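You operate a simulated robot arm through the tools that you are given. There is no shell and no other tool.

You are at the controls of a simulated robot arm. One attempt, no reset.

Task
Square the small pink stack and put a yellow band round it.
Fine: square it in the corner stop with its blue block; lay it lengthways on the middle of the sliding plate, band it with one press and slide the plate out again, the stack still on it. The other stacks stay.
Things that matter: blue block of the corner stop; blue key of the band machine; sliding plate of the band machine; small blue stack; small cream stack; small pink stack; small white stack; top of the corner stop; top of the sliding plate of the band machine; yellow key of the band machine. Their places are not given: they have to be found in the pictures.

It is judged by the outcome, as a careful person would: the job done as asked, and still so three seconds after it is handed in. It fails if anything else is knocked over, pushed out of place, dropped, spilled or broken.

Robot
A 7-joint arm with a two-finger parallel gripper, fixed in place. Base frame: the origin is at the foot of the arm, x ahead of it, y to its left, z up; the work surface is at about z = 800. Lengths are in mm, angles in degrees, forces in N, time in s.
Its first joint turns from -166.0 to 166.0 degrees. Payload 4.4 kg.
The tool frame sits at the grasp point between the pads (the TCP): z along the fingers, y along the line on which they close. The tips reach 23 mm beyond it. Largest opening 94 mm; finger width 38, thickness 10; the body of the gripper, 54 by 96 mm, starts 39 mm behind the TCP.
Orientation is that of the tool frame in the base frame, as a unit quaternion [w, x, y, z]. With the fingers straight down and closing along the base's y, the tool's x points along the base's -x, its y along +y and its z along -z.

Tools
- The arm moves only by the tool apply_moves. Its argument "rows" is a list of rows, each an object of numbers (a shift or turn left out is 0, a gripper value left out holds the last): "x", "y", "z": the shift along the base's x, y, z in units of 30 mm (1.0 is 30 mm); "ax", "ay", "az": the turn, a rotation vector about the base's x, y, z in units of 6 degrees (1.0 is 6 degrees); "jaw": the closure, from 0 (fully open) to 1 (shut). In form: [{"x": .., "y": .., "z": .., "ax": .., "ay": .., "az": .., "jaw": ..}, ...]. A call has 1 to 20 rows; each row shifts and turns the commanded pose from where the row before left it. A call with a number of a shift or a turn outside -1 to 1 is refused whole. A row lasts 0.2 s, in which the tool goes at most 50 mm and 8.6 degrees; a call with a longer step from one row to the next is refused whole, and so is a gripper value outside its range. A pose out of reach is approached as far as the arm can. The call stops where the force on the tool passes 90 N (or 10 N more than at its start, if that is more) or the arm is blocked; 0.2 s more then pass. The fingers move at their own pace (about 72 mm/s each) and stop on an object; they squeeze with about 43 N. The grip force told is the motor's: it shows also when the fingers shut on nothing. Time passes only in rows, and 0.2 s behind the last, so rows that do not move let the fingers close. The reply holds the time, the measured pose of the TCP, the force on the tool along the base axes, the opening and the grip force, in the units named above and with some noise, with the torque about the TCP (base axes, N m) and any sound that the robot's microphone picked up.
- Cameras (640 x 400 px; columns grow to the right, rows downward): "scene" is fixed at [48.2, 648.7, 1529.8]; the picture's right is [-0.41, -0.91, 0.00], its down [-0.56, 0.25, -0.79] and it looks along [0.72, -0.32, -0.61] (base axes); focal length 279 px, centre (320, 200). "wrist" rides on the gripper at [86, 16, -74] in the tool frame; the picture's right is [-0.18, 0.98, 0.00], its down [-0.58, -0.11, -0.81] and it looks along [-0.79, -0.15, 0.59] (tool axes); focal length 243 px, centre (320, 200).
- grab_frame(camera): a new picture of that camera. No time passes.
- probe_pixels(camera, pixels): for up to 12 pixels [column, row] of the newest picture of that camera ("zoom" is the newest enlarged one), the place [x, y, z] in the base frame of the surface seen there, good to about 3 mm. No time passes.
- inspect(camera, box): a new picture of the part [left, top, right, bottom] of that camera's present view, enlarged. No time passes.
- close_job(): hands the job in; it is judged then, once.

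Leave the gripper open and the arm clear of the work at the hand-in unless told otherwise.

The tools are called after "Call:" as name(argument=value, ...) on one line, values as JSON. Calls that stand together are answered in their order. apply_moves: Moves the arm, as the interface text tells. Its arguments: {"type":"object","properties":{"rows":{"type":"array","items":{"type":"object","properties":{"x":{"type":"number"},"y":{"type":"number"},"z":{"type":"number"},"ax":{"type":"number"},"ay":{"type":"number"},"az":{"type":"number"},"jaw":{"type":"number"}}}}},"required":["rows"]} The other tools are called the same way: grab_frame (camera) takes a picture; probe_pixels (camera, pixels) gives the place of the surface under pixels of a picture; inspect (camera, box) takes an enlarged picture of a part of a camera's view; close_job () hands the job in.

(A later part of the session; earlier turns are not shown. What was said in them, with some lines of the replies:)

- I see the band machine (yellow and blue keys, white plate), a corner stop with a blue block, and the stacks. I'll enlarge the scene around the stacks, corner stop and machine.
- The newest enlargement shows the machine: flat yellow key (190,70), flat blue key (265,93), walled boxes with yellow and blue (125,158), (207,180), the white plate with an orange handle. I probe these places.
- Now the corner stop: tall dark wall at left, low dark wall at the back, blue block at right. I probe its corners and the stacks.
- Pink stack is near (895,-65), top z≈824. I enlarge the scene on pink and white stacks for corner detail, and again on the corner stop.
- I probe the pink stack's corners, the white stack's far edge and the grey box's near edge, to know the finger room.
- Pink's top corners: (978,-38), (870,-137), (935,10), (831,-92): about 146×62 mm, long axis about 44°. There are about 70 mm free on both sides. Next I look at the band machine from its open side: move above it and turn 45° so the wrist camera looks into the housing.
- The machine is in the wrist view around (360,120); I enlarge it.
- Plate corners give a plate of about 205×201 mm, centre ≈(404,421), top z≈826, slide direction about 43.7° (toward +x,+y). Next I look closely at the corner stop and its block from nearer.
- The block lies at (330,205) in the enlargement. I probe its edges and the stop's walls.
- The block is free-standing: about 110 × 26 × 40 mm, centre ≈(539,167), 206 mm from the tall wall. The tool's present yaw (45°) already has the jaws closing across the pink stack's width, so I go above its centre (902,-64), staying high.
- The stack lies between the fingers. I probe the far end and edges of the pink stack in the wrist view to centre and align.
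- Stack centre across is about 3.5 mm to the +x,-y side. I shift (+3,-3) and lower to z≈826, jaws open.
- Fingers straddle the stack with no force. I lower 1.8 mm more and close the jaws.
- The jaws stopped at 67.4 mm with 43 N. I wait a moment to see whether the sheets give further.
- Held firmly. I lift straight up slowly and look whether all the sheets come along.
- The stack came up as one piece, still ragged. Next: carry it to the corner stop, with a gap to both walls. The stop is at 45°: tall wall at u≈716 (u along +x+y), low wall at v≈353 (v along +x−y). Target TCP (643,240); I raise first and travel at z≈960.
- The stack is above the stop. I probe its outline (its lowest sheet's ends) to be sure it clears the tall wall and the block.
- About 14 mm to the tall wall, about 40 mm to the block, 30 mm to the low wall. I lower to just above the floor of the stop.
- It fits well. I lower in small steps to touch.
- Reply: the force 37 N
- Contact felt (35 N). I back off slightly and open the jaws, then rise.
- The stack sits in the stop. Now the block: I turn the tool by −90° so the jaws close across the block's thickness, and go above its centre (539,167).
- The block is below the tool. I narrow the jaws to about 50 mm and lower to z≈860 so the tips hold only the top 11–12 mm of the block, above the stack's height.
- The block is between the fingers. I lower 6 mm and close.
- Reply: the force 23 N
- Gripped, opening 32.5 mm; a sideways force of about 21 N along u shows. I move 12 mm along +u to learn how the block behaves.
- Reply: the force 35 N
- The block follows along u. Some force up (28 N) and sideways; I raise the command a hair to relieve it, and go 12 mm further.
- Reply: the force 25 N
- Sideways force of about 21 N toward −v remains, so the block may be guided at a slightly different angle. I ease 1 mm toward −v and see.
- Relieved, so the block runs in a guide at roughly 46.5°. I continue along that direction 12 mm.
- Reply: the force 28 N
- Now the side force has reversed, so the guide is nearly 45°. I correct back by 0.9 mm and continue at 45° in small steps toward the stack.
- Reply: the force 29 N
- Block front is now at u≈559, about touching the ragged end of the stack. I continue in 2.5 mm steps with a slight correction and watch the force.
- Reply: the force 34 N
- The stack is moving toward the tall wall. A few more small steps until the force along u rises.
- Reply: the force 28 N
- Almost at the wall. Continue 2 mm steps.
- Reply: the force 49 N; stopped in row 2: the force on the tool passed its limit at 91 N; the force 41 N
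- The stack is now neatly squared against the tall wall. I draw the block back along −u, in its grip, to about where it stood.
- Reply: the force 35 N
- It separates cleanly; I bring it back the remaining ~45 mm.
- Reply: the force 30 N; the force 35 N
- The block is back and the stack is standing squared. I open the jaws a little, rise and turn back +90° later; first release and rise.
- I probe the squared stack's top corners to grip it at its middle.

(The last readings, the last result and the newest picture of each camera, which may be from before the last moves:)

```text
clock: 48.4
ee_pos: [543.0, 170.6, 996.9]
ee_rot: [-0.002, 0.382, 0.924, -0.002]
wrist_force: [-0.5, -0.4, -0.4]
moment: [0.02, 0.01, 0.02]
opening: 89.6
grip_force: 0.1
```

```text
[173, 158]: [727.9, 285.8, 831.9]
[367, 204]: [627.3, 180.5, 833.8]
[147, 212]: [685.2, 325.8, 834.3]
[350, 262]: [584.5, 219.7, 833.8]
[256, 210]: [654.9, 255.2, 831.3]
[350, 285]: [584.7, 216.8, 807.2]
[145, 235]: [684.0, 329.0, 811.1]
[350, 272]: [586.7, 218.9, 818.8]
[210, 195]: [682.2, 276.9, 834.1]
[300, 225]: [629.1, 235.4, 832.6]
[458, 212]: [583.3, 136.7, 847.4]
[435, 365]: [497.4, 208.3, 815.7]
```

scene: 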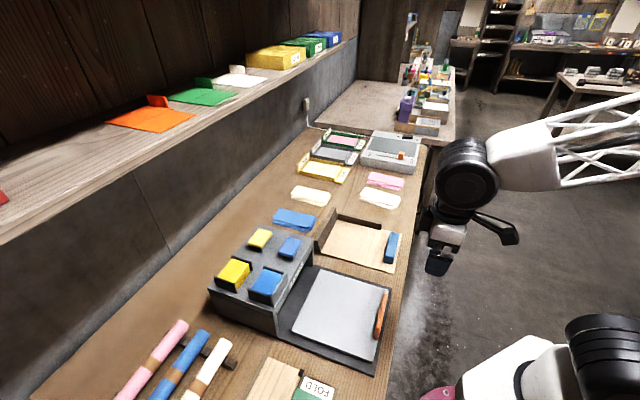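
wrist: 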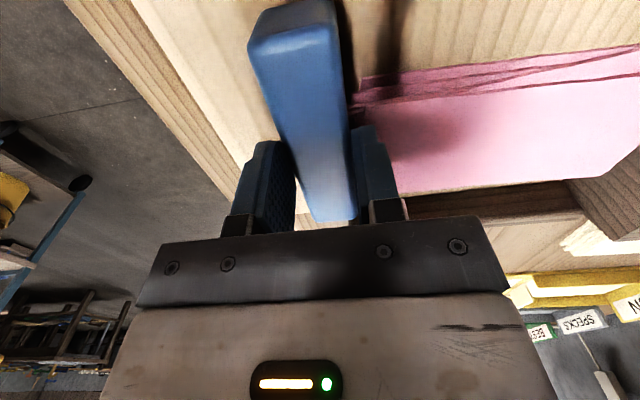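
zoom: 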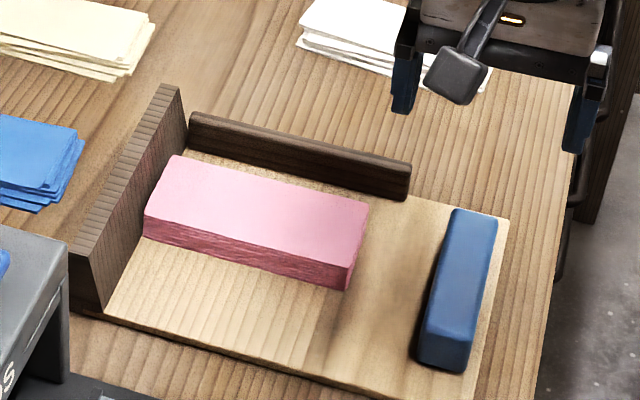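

Squared stack: centre (656,253), long axis ≈46°, about 146×58 mm, top z≈833. I turn the tool +91° and go above it.

Call:
apply_moves(rows=[{"x": 0.235, "y": 0.1717, "az": 0.948}, {"x": 0.235, "y": 0.1717, "az": 0.948}, {"x": 0.235, "y": 0.1717, "az": 0.948}, {"x": 0.235, "y": 0.1717, "az": 0.948}, {"x": 0.235, "y": 0.1717, "az": 0.948}, {"x": 0.235, "y": 0.1717, "az": 0.948}, {"x": 0.235, "y": 0.1717, "az": 0.948}, {"x": 0.235, "y": 0.1717, "az": 0.948}, {"x": 0.235, "y": 0.1717, "az": 0.948}, {"x": 0.235, "y": 0.1717, "az": 0.948}, {"x": 0.235, "y": 0.1717, "az": 0.948}, {"x": 0.235, "y": 0.1717, "az": 0.948}, {"x": 0.235, "y": 0.1717, "az": 0.948}, {"x": 0.235, "y": 0.1717, "az": 0.948}, {"x": 0.235, "y": 0.1717, "az": 0.948}, {"x": 0.235, "y": 0.1717, "az": 0.948}, {"jaw": 0.1}, {}])

Call:
apply_moves(rows=[{"z": -1}, {"z": -1}, {"z": -1}, {"z": -1}, {"z": -0.6}, {}])

Call:
inspect(camera="scene", box=[290, 180, 450, 280])

Call:
grab_frame(camera="wrist")

```text
clock: 52.2
ee_pos: [655.5, 253.5, 996.3]
ee_rot: [0.001, -0.392, 0.92, -0.003]
wrist_force: [0.8, 0.0, 0.4]
moment: [0.01, 0.0, 0.01]
opening: 84.5
grip_force: 0.1
```

```text
clock: 53.6
ee_pos: [654.2, 251.9, 858.9]
ee_rot: [0.0, -0.391, 0.92, -0.002]
wrist_force: [1.0, -0.3, -0.8]
moment: [0.04, 0.01, 0.01]
opening: 84.5
grip_force: 0.1
```

```text
4.00 times, centred on (370, 230) of scene
```

zoom: 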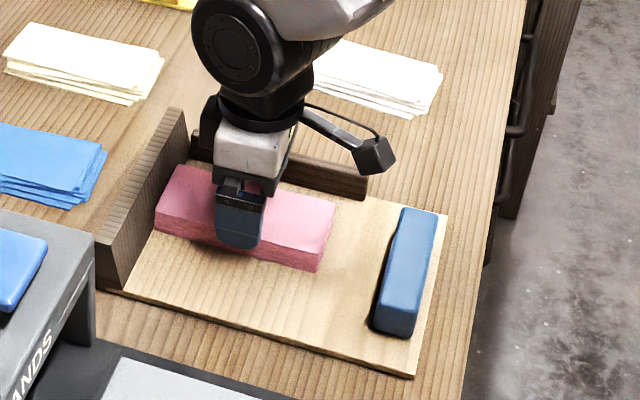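

```text
taken
```

wrist: 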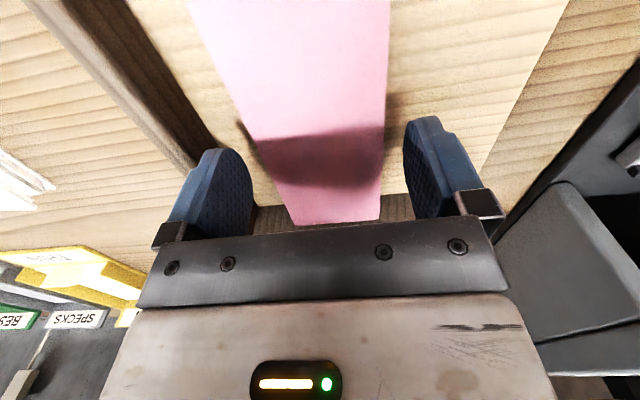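

Both fingers have room. I lower to z≈834.5 and close on the squared stack.

Call:
apply_moves(rows=[{"z": -0.5}, {"z": -0.27}, {"z": -0.05}, {}, {"jaw": 0.3}, {"jaw": 0.5}, {"jaw": 0.6}, {}, {}])

Call:
inspect(camera="scene", box=[290, 180, 450, 280])

```text
clock: 55.6
ee_pos: [654.1, 252.5, 833.2]
ee_rot: [0.0, -0.391, 0.92, -0.002]
wrist_force: [-1.8, -0.1, 1.8]
moment: [0.03, 0.11, -0.11]
opening: 67.4
grip_force: 42.8
```

```text
4.00 times, centred on (370, 230) of scene
```

zoom: 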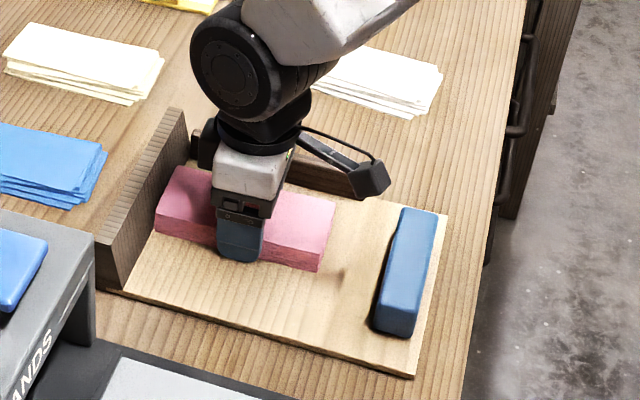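

Gripped at 67.4 mm. I lift it and look at the plate again for its exact edges.

Call:
apply_moves(rows=[{"z": 0.3}, {"z": 0.5}, {"z": 1}, {"z": 1}, {"z": 1}, {"z": 1}, {}])

Call:
inspect(camera="scene", box=[270, 255, 398, 375])

Call:
grab_frame(camera="scene")

```text
clock: 57.2
ee_pos: [652.7, 251.3, 974.5]
ee_rot: [0.001, -0.391, 0.92, -0.003]
wrist_force: [-0.2, 0.1, -1.5]
moment: [0.0, 0.03, 0.01]
opening: 67.4
grip_force: 42.4
```

```text
3.33 times, centred on (334, 315) of scene
```

zoom: 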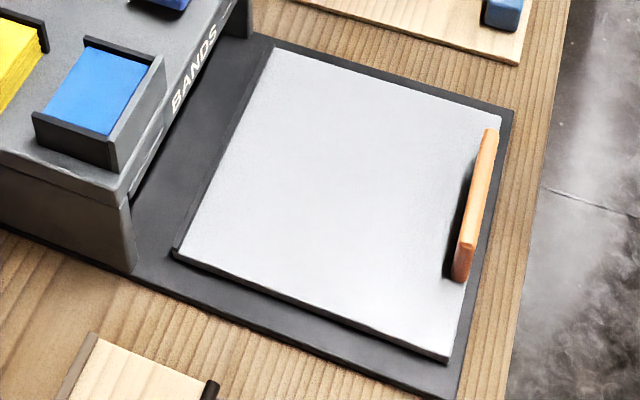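

```text
taken
```

scene: 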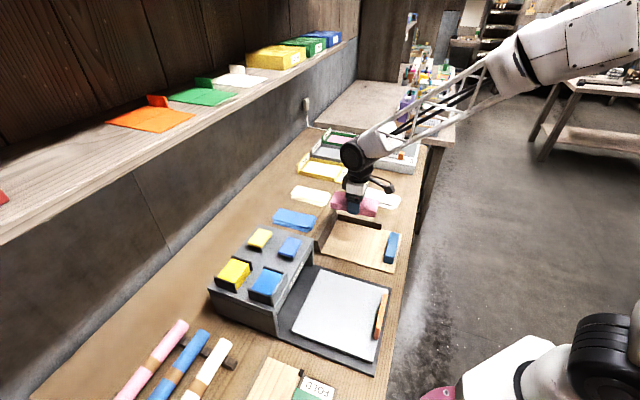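

The walled boxes hold band strips; the flat pads are the keys. I probe points just inside the plate's edges.

Call:
probe_pixels(camera="zoom", pixels=[[278, 53], [497, 120], [184, 248], [443, 352], [232, 148], [312, 300], [388, 88], [230, 264], [380, 326], [330, 69], [440, 103], [205, 205]])

Call:
probe_pixels(camera="zoom", pixels=[[490, 130], [462, 275], [490, 140], [466, 240], [478, 190], [455, 275], [472, 190], [495, 140], [468, 278], [460, 265], [130, 190], [250, 35]])

```text
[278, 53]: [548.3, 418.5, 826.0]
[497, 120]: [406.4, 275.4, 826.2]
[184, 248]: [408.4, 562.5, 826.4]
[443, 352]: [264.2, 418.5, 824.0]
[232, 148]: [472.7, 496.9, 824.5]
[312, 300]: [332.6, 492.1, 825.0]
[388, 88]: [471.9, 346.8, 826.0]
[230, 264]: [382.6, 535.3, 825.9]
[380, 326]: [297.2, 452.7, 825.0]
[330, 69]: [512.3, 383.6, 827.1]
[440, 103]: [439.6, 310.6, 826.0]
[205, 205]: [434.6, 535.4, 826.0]
```

```text
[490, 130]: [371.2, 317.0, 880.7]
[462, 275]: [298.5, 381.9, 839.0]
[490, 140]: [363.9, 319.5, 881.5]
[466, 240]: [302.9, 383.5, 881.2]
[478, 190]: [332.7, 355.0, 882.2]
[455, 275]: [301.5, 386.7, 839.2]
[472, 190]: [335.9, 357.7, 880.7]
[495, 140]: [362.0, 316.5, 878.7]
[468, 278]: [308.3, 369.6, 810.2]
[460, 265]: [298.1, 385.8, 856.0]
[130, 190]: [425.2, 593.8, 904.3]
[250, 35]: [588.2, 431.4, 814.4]
```

Plate centre (407,419), top z≈826, sides at 45°. Handle top z≈881, about 12 mm thick, centred on v≈−10. I carry the stack over the plate centre at z≈974, turning −1.1° to line up.

Call:
apply_moves(rows=[{"x": -0.9156, "y": 0.6174, "az": -0.02}, {"x": -0.9156, "y": 0.6174, "az": -0.02}, {"x": -0.9156, "y": 0.6174, "az": -0.02}, {"x": -0.9156, "y": 0.6174, "az": -0.02}, {"x": -0.9156, "y": 0.6174, "az": -0.02}, {"x": -0.9156, "y": 0.6174, "az": -0.02}, {"x": -0.9156, "y": 0.6174, "az": -0.02}, {"x": -0.9156, "y": 0.6174, "az": -0.02}, {"x": -0.9156, "y": 0.6174, "az": -0.02}, {}, {}])

Call:
inspect(camera="scene", box=[220, 200, 428, 380])

Call:
grab_frame(camera="wrist")

```text
clock: 59.6
ee_pos: [406.0, 421.3, 975.9]
ee_rot: [0.001, -0.382, 0.924, -0.002]
wrist_force: [0.0, -0.2, -2.1]
moment: [0.0, -0.01, -0.01]
opening: 67.4
grip_force: 43.4
```

```text
2.22 times, centred on (324, 290) of scene
```

zoom: 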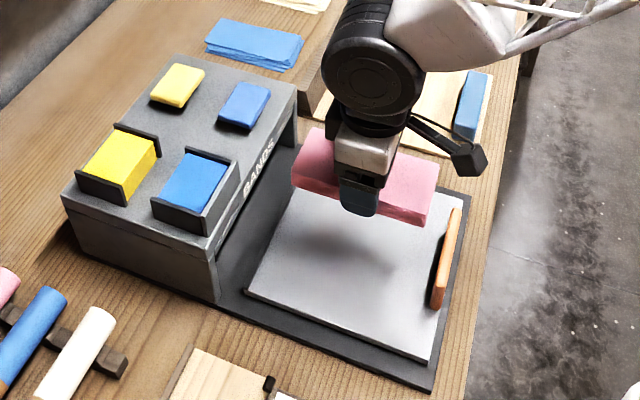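

```text
taken
```

wrist: 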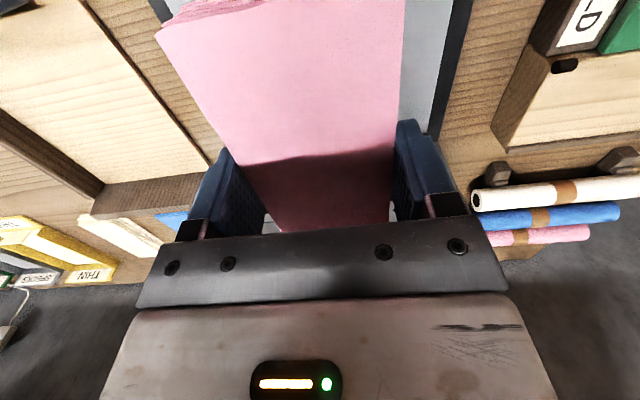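

Aligned over the plate. I shift 2 mm and lower to just above the plate.

Call:
apply_moves(rows=[{"y": -0.08, "z": -1}, {"z": -1}, {"z": -1}, {"z": -0.6}, {"z": -0.35}, {}])

Call:
inspect(camera="scene", box=[220, 200, 428, 380])

```text
clock: 61.0
ee_pos: [406.5, 418.4, 858.6]
ee_rot: [0.0, -0.382, 0.924, -0.003]
wrist_force: [-0.8, 0.1, -1.5]
moment: [-0.01, 0.02, -0.02]
opening: 67.5
grip_force: 42.7
```

```text
2.22 times, centred on (324, 290) of scene
```

zoom: 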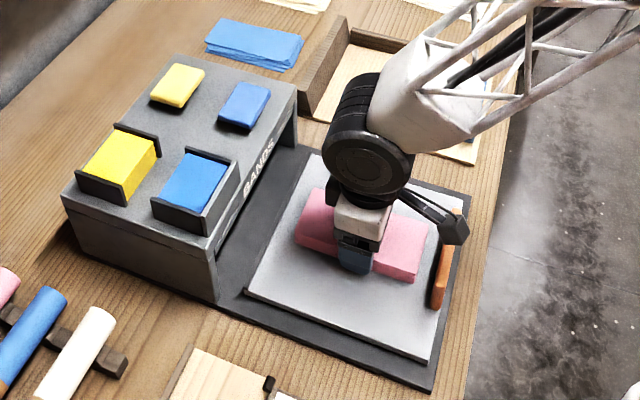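

Good position. Small steps down until touch.

Call:
apply_moves(rows=[{"z": -0.1}, {"z": -0.08}, {}])

Call:
apply_moves(rows=[{"z": -0.04}, {}])

Call:
apply_moves(rows=[{"z": -0.03}, {}])

```text
clock: 61.8
ee_pos: [407.7, 417.4, 852.4]
ee_rot: [0.0, -0.382, 0.924, -0.003]
wrist_force: [-0.6, -0.2, -1.0]
moment: [0.01, -0.01, 0.0]
opening: 67.2
grip_force: 42.4
```

```text
clock: 62.4
ee_pos: [408.6, 417.6, 851.9]
ee_rot: [0.0, -0.381, 0.924, -0.003]
wrist_force: [0.9, -1.1, -0.7]
moment: [-0.01, -0.02, 0.0]
opening: 67.3
grip_force: 42.9
```

```text
clock: 63.0
ee_pos: [406.8, 417.4, 850.9]
ee_rot: [0.0, -0.382, 0.924, -0.002]
wrist_force: [0.6, -1.6, 4.0]
moment: [0.03, 0.15, 0.04]
opening: 67.3
grip_force: 43.2
```

Light touch (4 N). I open the jaws gently and rise straight up.

Call:
apply_moves(rows=[{"jaw": 0.25}, {"jaw": 0.15}, {"jaw": 0.08}, {}, {"z": 0.5}, {"z": 1}, {"z": 1}, {"z": 1}, {"z": 1}, {"z": 0.5}, {}])

Call:
inspect(camera="scene", box=[270, 255, 398, 375])

```text
clock: 65.4
ee_pos: [406.2, 418.5, 1000.9]
ee_rot: [0.0, -0.382, 0.924, -0.002]
wrist_force: [-0.8, -0.1, 0.7]
moment: [0.02, 0.03, -0.01]
opening: 86.2
grip_force: 0.1
```

```text
3.33 times, centred on (334, 315) of scene
```

zoom: 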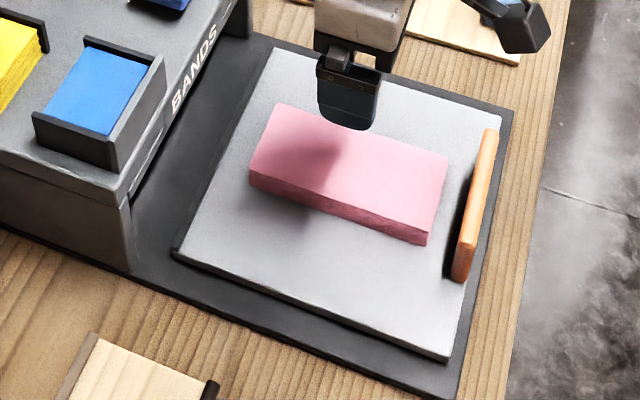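

Call:
probe_pixels(camera="zoom", pixels=[[278, 107], [445, 157], [252, 172], [425, 232], [350, 165], [427, 242], [250, 186]])

```text
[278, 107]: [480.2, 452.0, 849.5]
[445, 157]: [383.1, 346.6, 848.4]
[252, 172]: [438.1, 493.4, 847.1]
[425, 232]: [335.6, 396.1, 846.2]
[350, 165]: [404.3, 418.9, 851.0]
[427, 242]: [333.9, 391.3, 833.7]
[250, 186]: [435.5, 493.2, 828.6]
```

The stack lies lengthways at (409,422), within a few mm of the plate's middle. Next: slide the plate in. I go behind the handle (−u side) with closed fingers, to (315,329), and come down to z≈870.

Call:
apply_moves(rows=[{"x": -0.76, "y": -0.74, "jaw": 0.5}, {"x": -0.76, "y": -0.74, "jaw": 0.9}, {"x": -0.76, "y": -0.74, "jaw": 1}, {"x": -0.76, "y": -0.74}, {}, {"z": -1}, {"z": -1}, {"z": -1}, {"z": -1}, {"z": -0.3}, {}])

Call:
inspect(camera="scene", box=[220, 220, 428, 380])

Call:
grab_frame(camera="wrist")

```text
clock: 67.8
ee_pos: [316.9, 328.8, 871.7]
ee_rot: [0.001, -0.382, 0.924, -0.003]
wrist_force: [-0.2, -0.2, 0.1]
moment: [0.02, 0.02, 0.0]
opening: 0.0
grip_force: 42.5
```

```text
2.50 times, centred on (324, 300) of scene
```

zoom: 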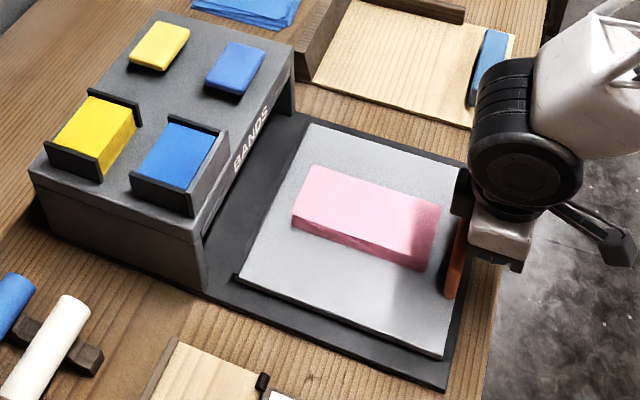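

```text
taken
```

wrist: 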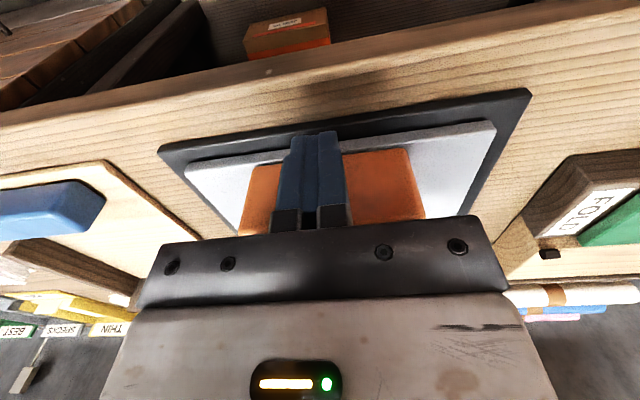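

The closed fingers stand behind the orange handle's middle. I push slowly along +u, about 35 mm first.

Call:
apply_moves(rows=[{"x": 0.06, "y": 0.06}, {"x": 0.08, "y": 0.08}, {"x": 0.1, "y": 0.1}, {"x": 0.12, "y": 0.12}, {"x": 0.14, "y": 0.14}, {"x": 0.14, "y": 0.14}, {"x": 0.12, "y": 0.12}, {"x": 0.08, "y": 0.08}, {}])

Call:
inspect(camera="scene", box=[220, 220, 428, 380])

```text
clock: 69.8
ee_pos: [341.4, 352.7, 870.9]
ee_rot: [0.0, -0.382, 0.924, -0.003]
wrist_force: [-0.1, -0.1, 0.2]
moment: [-0.02, -0.02, 0.0]
opening: 0.0
grip_force: 42.6
```

```text
2.50 times, centred on (324, 300) of scene
```

zoom: 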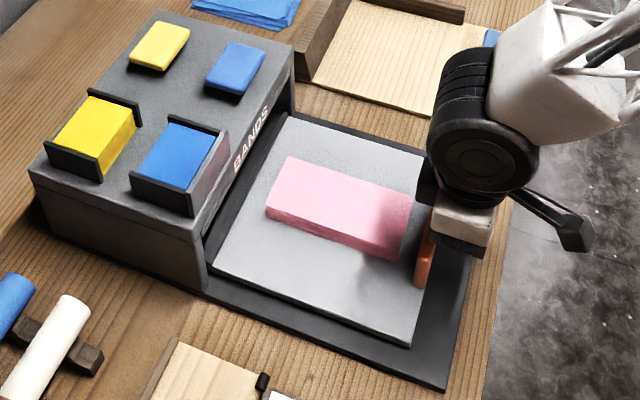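

The plate slides straight with almost no force and the stack rides along. I go on, about 60 mm.

Call:
apply_moves(rows=[{"x": 0.06, "y": 0.06}, {"x": 0.1, "y": 0.1}, {"x": 0.14, "y": 0.14}, {"x": 0.16, "y": 0.16}, {"x": 0.18, "y": 0.18}, {"x": 0.18, "y": 0.18}, {"x": 0.18, "y": 0.18}, {"x": 0.16, "y": 0.16}, {"x": 0.12, "y": 0.12}, {"x": 0.08, "y": 0.08}, {"x": 0.05, "y": 0.05}, {}])

Call:
inspect(camera="scene", box=[220, 220, 428, 380])

```text
clock: 72.4
ee_pos: [383.4, 395.8, 872.4]
ee_rot: [0.0, -0.382, 0.924, -0.003]
wrist_force: [0.4, 0.0, -0.2]
moment: [-0.02, -0.01, 0.04]
opening: 0.2
grip_force: 43.0
```

```text
2.50 times, centred on (324, 300) of scene
```

zoom: 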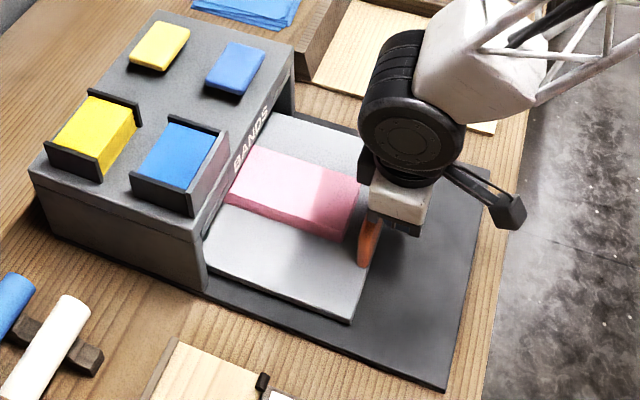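

Entering the housing smoothly. Another 60 mm.

Call:
apply_moves(rows=[{"x": 0.06, "y": 0.06}, {"x": 0.1, "y": 0.1}, {"x": 0.14, "y": 0.14}, {"x": 0.16, "y": 0.16}, {"x": 0.18, "y": 0.18}, {"x": 0.18, "y": 0.18}, {"x": 0.18, "y": 0.18}, {"x": 0.16, "y": 0.16}, {"x": 0.12, "y": 0.12}, {"x": 0.08, "y": 0.08}, {"x": 0.05, "y": 0.05}, {}])

Call:
inspect(camera="scene", box=[220, 220, 428, 380])

Call:
grab_frame(camera="wrist")

```text
clock: 75.0
ee_pos: [425.1, 437.3, 871.8]
ee_rot: [-0.001, -0.382, 0.924, -0.003]
wrist_force: [-0.8, 0.5, 0.1]
moment: [-0.04, 0.02, -0.03]
opening: 0.0
grip_force: 42.6
```

```text
2.50 times, centred on (324, 300) of scene
```

zoom: 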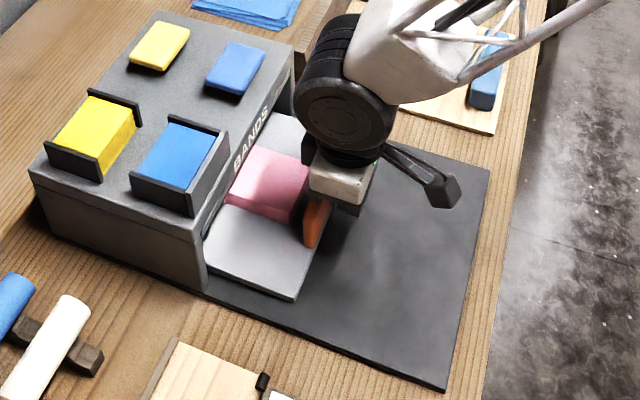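

```text
taken
```

wrist: 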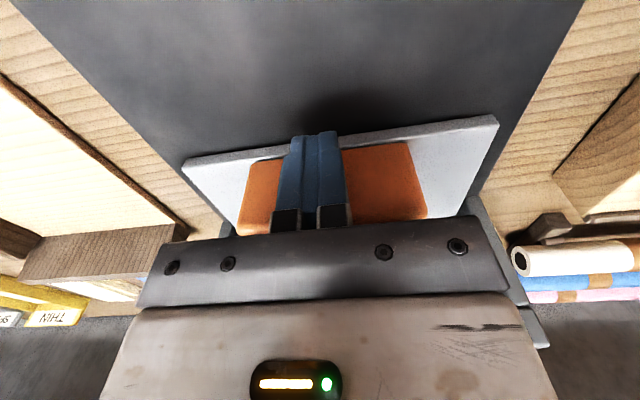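

Displaced about 146 mm. I continue in smaller steps, watching for the end stop.

Call:
apply_moves(rows=[{"x": 0.06, "y": 0.06}, {"x": 0.1, "y": 0.1}, {"x": 0.12, "y": 0.12}, {"x": 0.12, "y": 0.12}, {"x": 0.12, "y": 0.12}, {"x": 0.08, "y": 0.08}, {"x": 0.05, "y": 0.05}, {}])

Call:
inspect(camera="scene", box=[220, 220, 428, 380])

```text
clock: 76.8
ee_pos: [444.3, 458.5, 871.8]
ee_rot: [0.0, -0.382, 0.924, -0.002]
wrist_force: [-0.7, -0.2, 0.8]
moment: [-0.01, 0.03, 0.02]
opening: 0.0
grip_force: 42.6
```

```text
2.50 times, centred on (324, 300) of scene
```

zoom: 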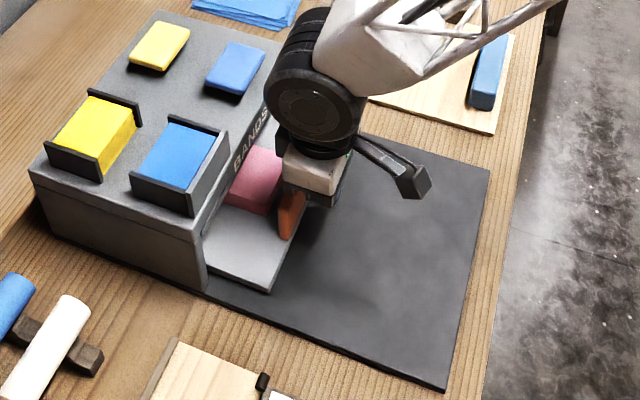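

Still free. Again about 20 mm in small steps.

Call:
apply_moves(rows=[{"x": 0.06, "y": 0.06}, {"x": 0.08, "y": 0.08}, {"x": 0.08, "y": 0.08}, {"x": 0.08, "y": 0.08}, {"x": 0.06, "y": 0.06}, {"x": 0.04, "y": 0.04}, {}])

Call:
inspect(camera="scene", box=[220, 220, 428, 380])

```text
clock: 78.2
ee_pos: [453.3, 465.6, 870.7]
ee_rot: [-0.003, -0.383, 0.924, -0.005]
wrist_force: [-19.4, -16.3, 10.8]
moment: [0.38, -0.35, 0.16]
opening: 0.0
grip_force: 42.8
stopped in row 6: the force on the tool passed its limit at 99 N (the readings are from after the stop); the commanded pose is now the measured one
```

```text
2.50 times, centred on (324, 300) of scene
```

zoom: 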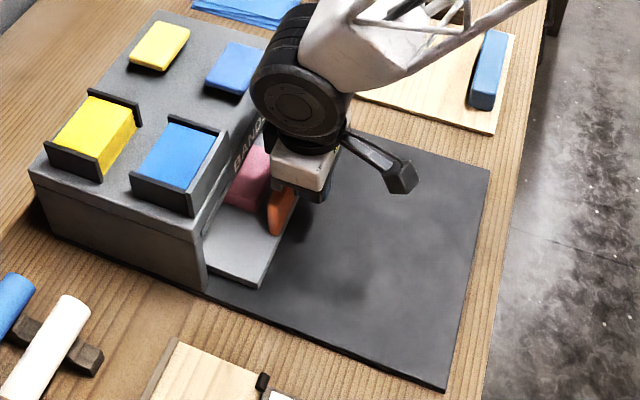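

The plate reached its end stop (about 186 mm travel). I back off from the handle, rise, and look under the arch.

Call:
apply_moves(rows=[{"x": -0.2, "y": -0.2}, {"x": -0.6, "y": -0.6}, {"x": -0.9, "y": -0.9}, {"x": -0.9, "y": -0.9}, {"x": -0.9, "y": -0.9}, {"x": -0.9, "y": -0.9}, {}])

Call:
grab_frame(camera="scene")

Call:
grab_frame(camera="wrist")

Call:
inspect(camera="scene", box=[220, 220, 380, 340])

```text
clock: 79.8
ee_pos: [321.1, 336.1, 870.8]
ee_rot: [-0.003, -0.383, 0.924, -0.004]
wrist_force: [0.2, 0.0, -0.2]
moment: [0.02, -0.03, 0.01]
opening: 0.0
grip_force: 42.4
```

```text
taken
```

scene: 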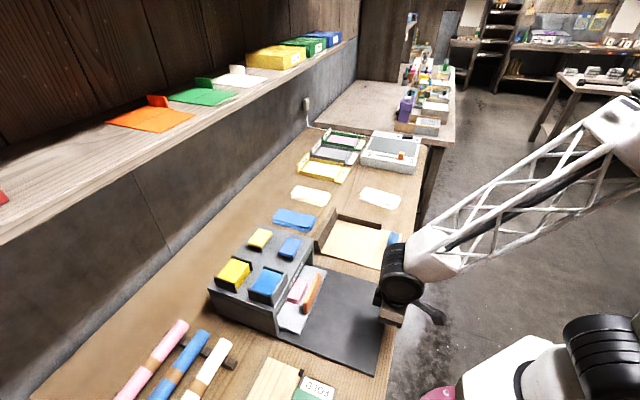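

```text
taken
```

wrist: 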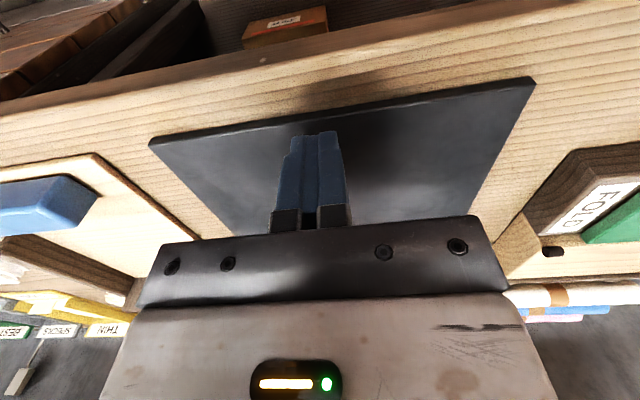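

```text
3.33 times, centred on (300, 280) of scene
```

zoom: 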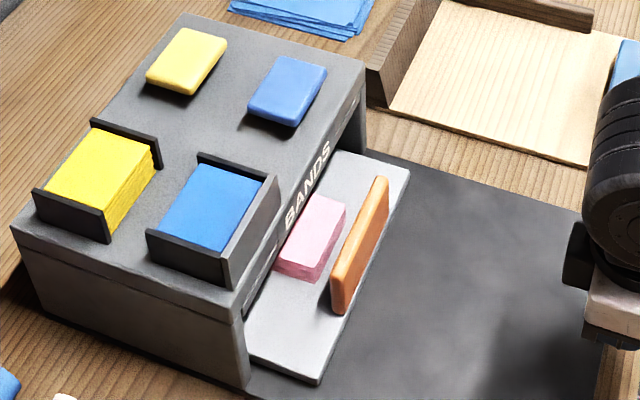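

The plate is in, with the stack beside the handle as before. I probe the keys, the handle and the housing front edge.

Call:
probe_pixels(camera="zoom", pixels=[[187, 55], [158, 70], [205, 42], [190, 30], [175, 80], [222, 45], [288, 88], [378, 182], [340, 275], [360, 230], [340, 215], [310, 275]])

Call:
probe_pixels(camera="zoom", pixels=[[408, 172], [318, 380], [318, 200], [345, 205], [335, 280], [240, 310], [364, 70], [187, 20], [95, 180], [205, 205], [120, 160], [150, 75]])

```text
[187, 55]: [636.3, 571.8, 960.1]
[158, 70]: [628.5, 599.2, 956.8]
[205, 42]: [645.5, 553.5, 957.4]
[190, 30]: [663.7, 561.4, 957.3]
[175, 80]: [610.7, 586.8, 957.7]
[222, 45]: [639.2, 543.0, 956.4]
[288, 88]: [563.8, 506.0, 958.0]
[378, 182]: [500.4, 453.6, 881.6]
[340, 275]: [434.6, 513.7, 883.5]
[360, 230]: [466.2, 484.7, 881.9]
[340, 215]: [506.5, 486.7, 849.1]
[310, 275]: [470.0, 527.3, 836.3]
```

```text
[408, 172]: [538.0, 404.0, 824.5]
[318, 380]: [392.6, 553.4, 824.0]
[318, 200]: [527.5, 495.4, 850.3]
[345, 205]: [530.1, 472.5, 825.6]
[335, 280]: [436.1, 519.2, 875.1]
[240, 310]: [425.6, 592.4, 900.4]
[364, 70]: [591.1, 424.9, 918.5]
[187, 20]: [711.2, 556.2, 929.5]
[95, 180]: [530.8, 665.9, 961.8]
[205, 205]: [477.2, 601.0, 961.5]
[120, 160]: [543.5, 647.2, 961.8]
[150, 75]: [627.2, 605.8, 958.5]
```

Yellow key centre ≈(635,573), top z≈957; the blue key is about 98 mm away. Handle is now at (467,484), about 41 mm before the housing. I rise, turn −90° (closed fingers then fit the key) and go above the yellow key.

Call:
apply_moves(rows=[{"z": 1}, {"z": 1}, {"z": 1}, {"z": 1}, {"z": 1}, {"z": 1}, {}])

Call:
apply_moves(rows=[{"x": 0.699, "y": 0.528, "az": -1}, {"x": 0.699, "y": 0.528, "az": -1}, {"x": 0.699, "y": 0.528, "az": -1}, {"x": 0.699, "y": 0.528, "az": -1}, {"x": 0.699, "y": 0.528, "az": -1}, {"x": 0.699, "y": 0.528, "az": -1}, {"x": 0.699, "y": 0.528, "az": -1}, {"x": 0.699, "y": 0.528, "az": -1}, {"x": 0.699, "y": 0.528, "az": -1}, {"x": 0.699, "y": 0.528, "az": -1}, {"x": 0.699, "y": 0.528, "az": -1}, {"x": 0.699, "y": 0.528, "az": -1}, {"x": 0.699, "y": 0.528, "az": -1}, {"x": 0.699, "y": 0.528, "az": -1}, {"x": 0.699, "y": 0.528, "az": -1}, {}, {}])

Call:
inspect(camera="scene", box=[200, 200, 360, 320])

Call:
grab_frame(camera="wrist")

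```text
clock: 81.3
ee_pos: [321.4, 337.6, 1050.7]
ee_rot: [-0.003, -0.383, 0.924, -0.005]
wrist_force: [0.2, -0.6, 0.1]
moment: [0.01, 0.0, 0.02]
opening: 0.0
grip_force: 42.1
```

```text
clock: 85.0
ee_pos: [636.7, 572.1, 1052.7]
ee_rot: [-0.006, 0.383, 0.924, 0.0]
wrist_force: [-0.6, 0.0, 0.7]
moment: [0.04, 0.03, 0.01]
opening: 0.0
grip_force: 42.3
```

```text
3.33 times, centred on (280, 260) of scene
```

zoom: 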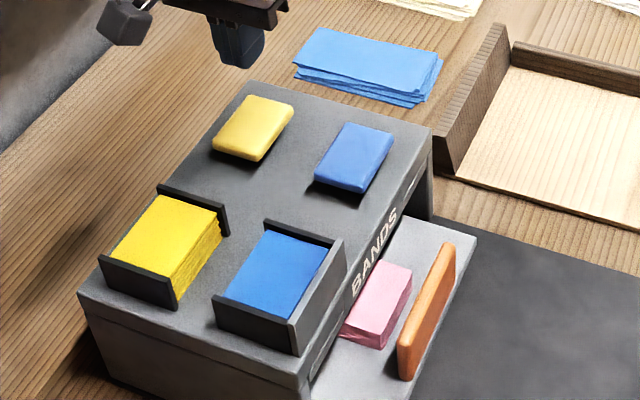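

```text
taken
```

wrist: 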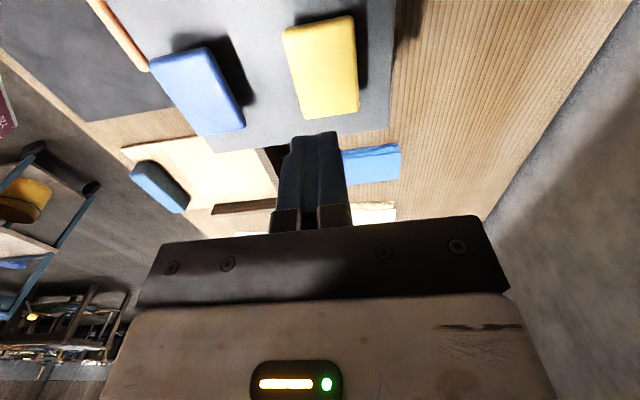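

The tool is over the yellow key. I lower to 5 mm above it and check.

Call:
apply_moves(rows=[{"z": -1}, {"z": -0.8}, {"z": -0.4}, {}])

Call:
inspect(camera="scene", box=[200, 200, 328, 280])

Call:
grab_frame(camera="wrist")

```text
clock: 86.0
ee_pos: [637.5, 572.7, 985.0]
ee_rot: [-0.005, 0.383, 0.924, -0.002]
wrist_force: [-0.5, 0.2, -0.2]
moment: [-0.01, -0.02, 0.01]
opening: 0.1
grip_force: 42.6
```

```text
5.00 times, centred on (264, 240) of scene
```

zoom: 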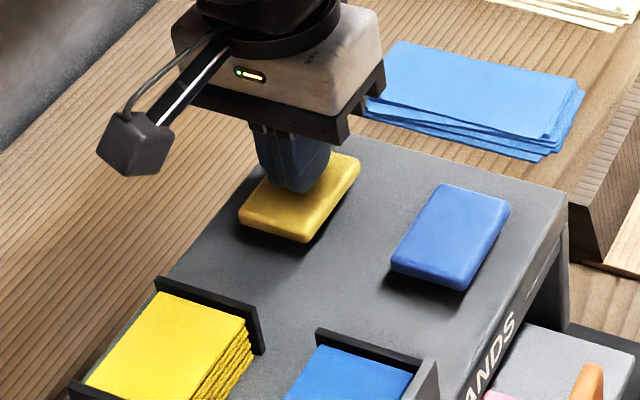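

```text
taken
```

wrist: 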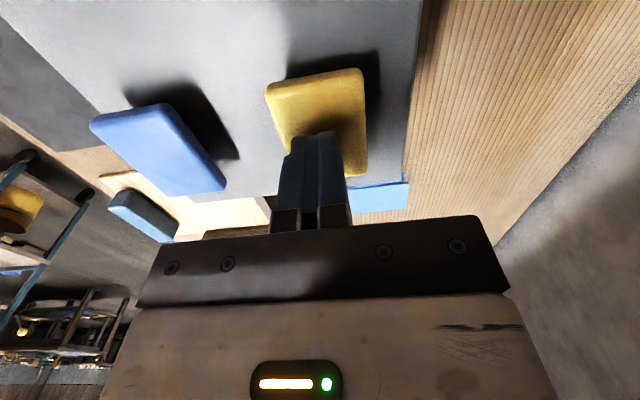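

Well centred. I press down in 2 mm steps, one single press, listening for a sound.

Call:
apply_moves(rows=[{"z": -0.1}, {"z": -0.07}, {"z": -0.07}, {"z": -0.07}, {}])

```text
clock: 87.2
ee_pos: [637.5, 571.1, 974.9]
ee_rot: [-0.005, 0.382, 0.924, -0.002]
wrist_force: [0.0, 1.3, 2.2]
moment: [-0.03, -0.04, 0.02]
opening: 0.0
grip_force: 42.7
```

Slight contact (2 N), the key gives. I go on down in the same press.

Call:
apply_moves(rows=[{"z": -0.06}, {"z": -0.06}, {"z": -0.06}, {}])

```text
clock: 88.2
ee_pos: [637.8, 572.1, 970.9]
ee_rot: [-0.006, 0.382, 0.924, -0.001]
wrist_force: [1.5, -1.8, 3.8]
moment: [-0.08, -0.04, 0.02]
opening: 0.1
grip_force: 42.2
heard: click
```

A click. I lift straight off the key.

Call:
apply_moves(rows=[{"z": 0.5}, {"z": 1}, {"z": 1}, {"z": 1}, {}])

Call:
inspect(camera="scene", box=[200, 200, 360, 320])

```text
clock: 89.3
ee_pos: [637.0, 573.0, 1077.7]
ee_rot: [-0.005, 0.383, 0.924, 0.0]
wrist_force: [-0.1, -0.5, 0.1]
moment: [0.0, 0.03, 0.04]
opening: 0.0
grip_force: 41.8
```

```text
3.33 times, centred on (280, 260) of scene
```

zoom: 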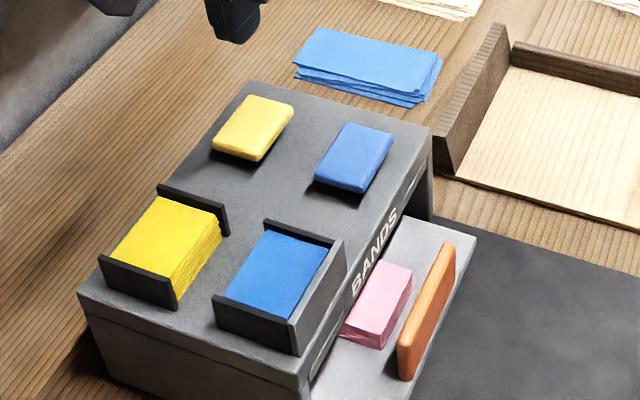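

The key sprang back. Now I go over the handle (469,484) in this same orientation, jaws to about 60 mm, and come down to z≈910 first.

Call:
apply_moves(rows=[{"x": -0.933, "y": -0.492, "jaw": 0.36}, {"x": -0.933, "y": -0.492}, {"x": -0.933, "y": -0.492}, {"x": -0.933, "y": -0.492}, {"x": -0.933, "y": -0.492}, {"x": -0.933, "y": -0.492}, {"z": -1}, {"z": -1}, {"z": -1}, {"z": -1}, {"z": -1}, {"z": -0.4}, {}])

Call:
inspect(camera="scene", box=[240, 220, 400, 340])

Call:
grab_frame(camera="wrist")

```text
clock: 92.2
ee_pos: [471.4, 483.2, 913.3]
ee_rot: [-0.005, 0.383, 0.924, -0.001]
wrist_force: [-0.5, 0.8, 0.6]
moment: [0.02, 0.04, -0.01]
opening: 60.2
grip_force: 0.0
```

```text
3.33 times, centred on (320, 280) of scene
```

zoom: 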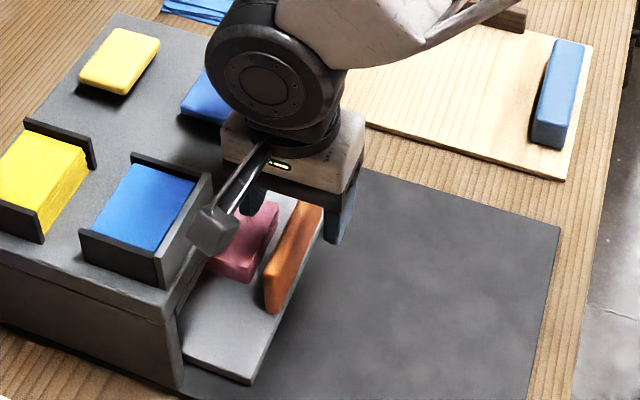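

```text
taken
```

wrist: 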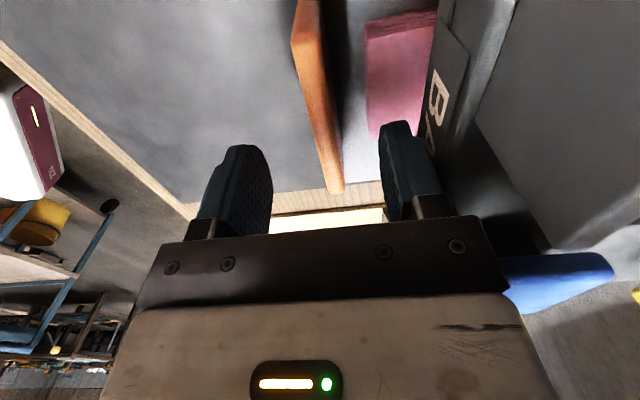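

The fingers straddle the handle. I shift 6 mm outward (away from the housing) and lower to z≈892, so the gripper body passes clear of the housing edge.

Call:
apply_moves(rows=[{"x": -0.14, "y": -0.14}, {"z": -0.4}, {"z": -0.3}, {}])

Call:
grab_frame(camera="wrist")

```text
clock: 93.2
ee_pos: [466.9, 480.4, 893.9]
ee_rot: [-0.004, 0.383, 0.924, -0.001]
wrist_force: [-0.6, 0.2, -0.1]
moment: [0.0, 0.01, -0.01]
opening: 60.2
grip_force: 0.0
```

```text
taken
```

wrist: 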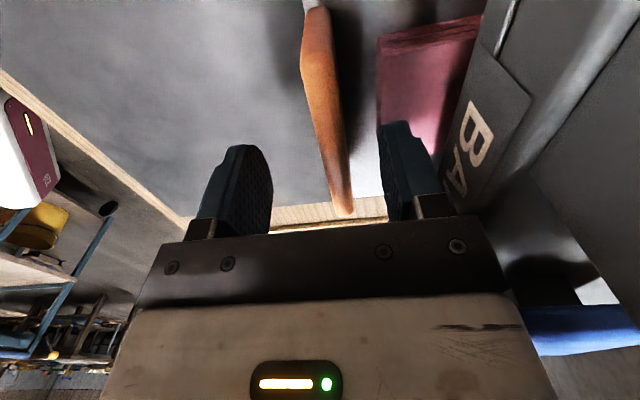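

Good. I lower 2 mm more and close slowly on the handle.

Call:
apply_moves(rows=[{"z": -0.07}, {"jaw": 0.45}, {"jaw": 0.53}, {"jaw": 0.6}, {"jaw": 0.66}, {"jaw": 0.72}, {"jaw": 0.78}, {"jaw": 0.84}, {"jaw": 0.9}, {"jaw": 0.95}, {}, {}])

Call:
grab_frame(camera="wrist")

```text
clock: 95.8
ee_pos: [466.3, 480.6, 891.2]
ee_rot: [-0.005, 0.383, 0.924, 0.0]
wrist_force: [-0.6, 0.8, -0.7]
moment: [0.03, -0.2, 0.24]
opening: 12.5
grip_force: 45.3
```

```text
taken
```

wrist: 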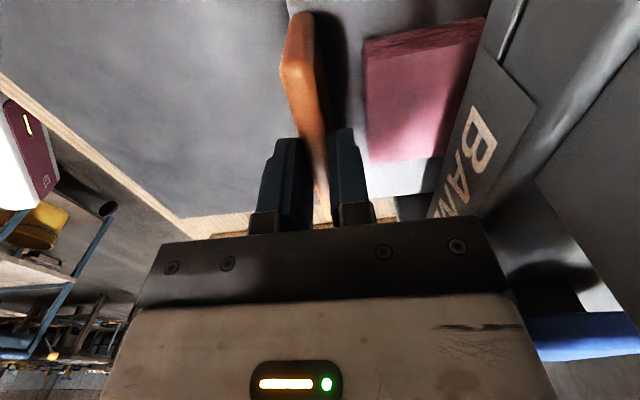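

Gripped (12.5 mm). I pull the plate out slowly along −u, first about 45 mm.

Call:
apply_moves(rows=[{"x": -0.04, "y": -0.04}, {"x": -0.08, "y": -0.08}, {"x": -0.12, "y": -0.12}, {"x": -0.15, "y": -0.15}, {"x": -0.15, "y": -0.15}, {"x": -0.15, "y": -0.15}, {"x": -0.15, "y": -0.15}, {"x": -0.12, "y": -0.12}, {"x": -0.07, "y": -0.07}, {"x": -0.03, "y": -0.03}, {}])

Call:
inspect(camera="scene", box=[240, 220, 400, 340])

```text
clock: 98.2
ee_pos: [434.3, 447.5, 891.3]
ee_rot: [-0.004, 0.382, 0.924, -0.001]
wrist_force: [-4.2, 3.7, -14.3]
moment: [0.56, 0.28, 0.15]
opening: 12.6
grip_force: 45.1
```

```text
3.33 times, centred on (320, 280) of scene
```

zoom: 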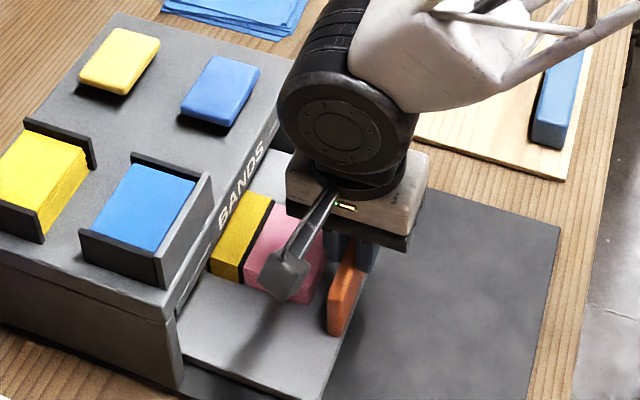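

A yellow band is round the stack. I continue pulling, another ~65 mm.

Call:
apply_moves(rows=[{"z": -0.015, "x": -0.04, "y": -0.04}, {"x": -0.08, "y": -0.08}, {"x": -0.12, "y": -0.12}, {"x": -0.16, "y": -0.16}, {"x": -0.18, "y": -0.18}, {"x": -0.18, "y": -0.18}, {"x": -0.18, "y": -0.18}, {"x": -0.18, "y": -0.18}, {"x": -0.16, "y": -0.16}, {"x": -0.12, "y": -0.12}, {"x": -0.07, "y": -0.07}, {"x": -0.03, "y": -0.03}, {}])

Call:
inspect(camera="scene", box=[240, 220, 428, 370])

```text
clock: 101.0
ee_pos: [386.5, 402.2, 889.9]
ee_rot: [-0.005, 0.383, 0.924, 0.0]
wrist_force: [-21.4, 20.1, 12.6]
moment: [0.55, 0.2, -0.04]
opening: 12.7
grip_force: 45.1
```

```text
2.67 times, centred on (334, 295) of scene
```

zoom: 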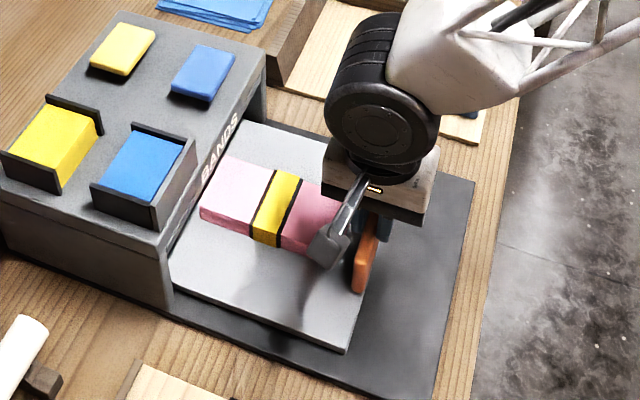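

Banded across its middle. Side force has built to about 29 N, so I ease 0.7 mm toward −v and pull on.

Call:
apply_moves(rows=[{"x": -0.018, "y": 0.018}, {"x": -0.04, "y": -0.04}, {"x": -0.08, "y": -0.08}, {"x": -0.12, "y": -0.12}, {"x": -0.15, "y": -0.15}, {"x": -0.15, "y": -0.15}, {"x": -0.12, "y": -0.12}, {"x": -0.07, "y": -0.07}, {"x": -0.03, "y": -0.03}, {}])

Call:
inspect(camera="scene", box=[240, 220, 428, 370])

```text
clock: 103.2
ee_pos: [365.1, 379.7, 890.4]
ee_rot: [-0.006, 0.382, 0.924, -0.002]
wrist_force: [3.6, -5.2, -31.3]
moment: [0.18, -0.46, 0.3]
opening: 13.0
grip_force: 44.8
```

```text
2.67 times, centred on (334, 295) of scene
```

zoom: 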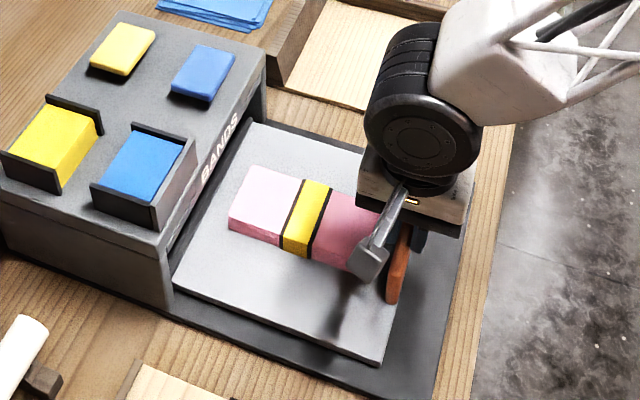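

About 37 mm to go. I ease z by 0.6 mm and continue gently.

Call:
apply_moves(rows=[{"z": -0.02}, {"x": -0.04, "y": -0.04}, {"x": -0.08, "y": -0.08}, {"x": -0.12, "y": -0.12}, {"x": -0.12, "y": -0.12}, {"x": -0.12, "y": -0.12}, {"x": -0.08, "y": -0.08}, {"x": -0.05, "y": -0.05}, {"x": -0.03, "y": -0.03}, {}])

Call:
inspect(camera="scene", box=[240, 220, 428, 370])

```text
clock: 105.3
ee_pos: [346.6, 361.0, 890.1]
ee_rot: [-0.005, 0.383, 0.924, 0.0]
wrist_force: [21.0, -21.8, 11.9]
moment: [-0.27, -0.43, 0.2]
opening: 13.0
grip_force: 44.7
```

```text
2.67 times, centred on (334, 295) of scene
```

zoom: 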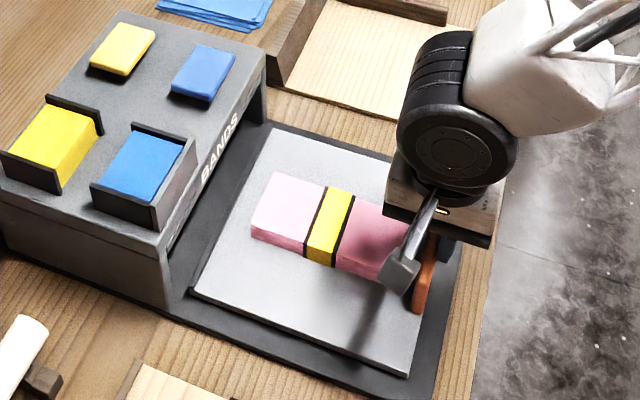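

About 11 mm left. Tiny steps now, with a 0.6 mm side correction, in case there is a stop.

Call:
apply_moves(rows=[{"x": 0.015, "y": -0.015}, {"x": -0.05, "y": -0.05}, {"x": -0.05, "y": -0.05}, {"x": -0.05, "y": -0.05}, {"x": -0.04, "y": -0.04}, {}])

Call:
inspect(camera="scene", box=[270, 255, 398, 375])

```text
clock: 106.8
ee_pos: [341.1, 354.1, 890.1]
ee_rot: [-0.006, 0.382, 0.924, -0.002]
wrist_force: [-22.1, 22.0, 4.1]
moment: [0.49, 0.15, 0.11]
opening: 12.8
grip_force: 44.9
```

```text
3.33 times, centred on (334, 315) of scene
```

zoom: 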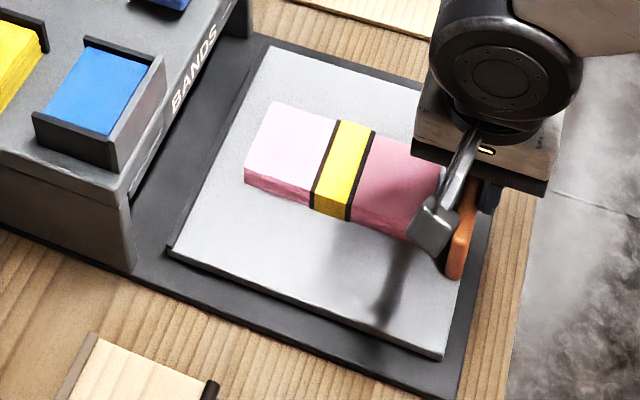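

The plate's left corner (270,47) is still about 5 px from where it began (276,50), about 4 mm. Two or three small steps more.

Call:
apply_moves(rows=[{"x": -0.008, "y": 0.008}, {"x": -0.04, "y": -0.04}, {"x": -0.04, "y": -0.04}, {}])

Call:
inspect(camera="scene", box=[270, 255, 398, 375])

```text
clock: 107.8
ee_pos: [337.9, 348.9, 890.0]
ee_rot: [-0.005, 0.383, 0.924, -0.002]
wrist_force: [-3.3, 12.2, -23.2]
moment: [0.39, -0.34, 0.71]
opening: 12.6
grip_force: 45.6
```

```text
3.33 times, centred on (334, 315) of scene
```

zoom: 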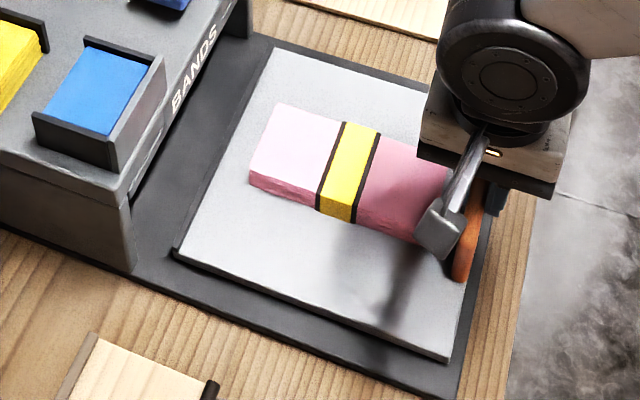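

The plate is back where it began. I open the jaws a little (tips pass above the stack) and rise.

Call:
apply_moves(rows=[{"jaw": 0.8}, {"jaw": 0.65}, {}, {"z": 0.3}, {"z": 0.8}, {"z": 1}, {"z": 1}, {"z": 1}, {"z": 1, "jaw": 0.2}, {"x": 0.2, "y": -1, "jaw": 0}, {"x": 0.2, "y": -1}, {"x": 0.2, "y": -1}, {"x": 0.2, "y": -1}, {"x": 0.2, "y": -1}, {"x": 0.2, "y": -1}, {"x": 0.2, "y": -1}, {}])

Call:
grab_frame(camera="scene")

Call:
inspect(camera="scene", box=[220, 220, 428, 380])

```text
clock: 111.3
ee_pos: [379.4, 141.7, 1044.1]
ee_rot: [-0.005, 0.383, 0.924, 0.0]
wrist_force: [0.2, -0.4, -0.1]
moment: [0.0, -0.01, -0.03]
opening: 93.9
grip_force: 0.1
```

```text
taken
```

scene: 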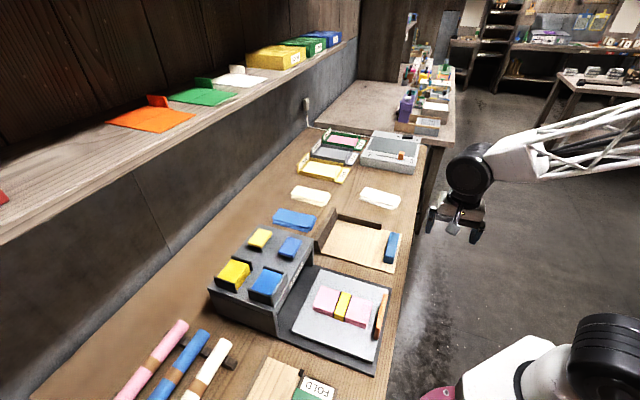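

```text
2.50 times, centred on (324, 300) of scene
```

zoom: 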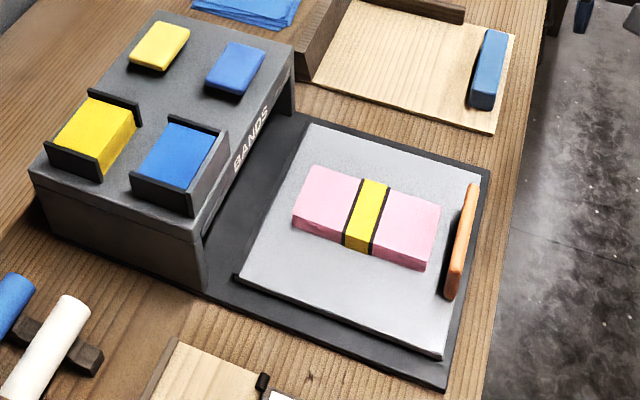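

The squared pink stack, with a yellow band round its middle, lies lengthways on the pulled-out plate. The blue, cream and white stacks are untouched, the block is back, and the arm is clear with the gripper open. I hand in.

Call:
close_job()

```text
The job is handed in.
```

The pink stack is squared and has a yellow band round its middle. It is lying lengthways on the middle of the sliding plate, and the plate is back out where it started. I've handed the job in; the hand-in reply gave no verdict.

- **Squaring:** I pushed the stack with the blue block against the tall wall of the corner stop until it was neatly square. I kept it clear of the low wall so the fingers could grip it again. The block is back about where it stood.
- **Banding:** I slid the plate in to its end stop and pressed the yellow key once. It clicked, and the band was visible as the plate came out.
- **Everything else:** The blue, cream and white stacks look untouched in the last picture. The gripper is open and the arm is clear of the work.
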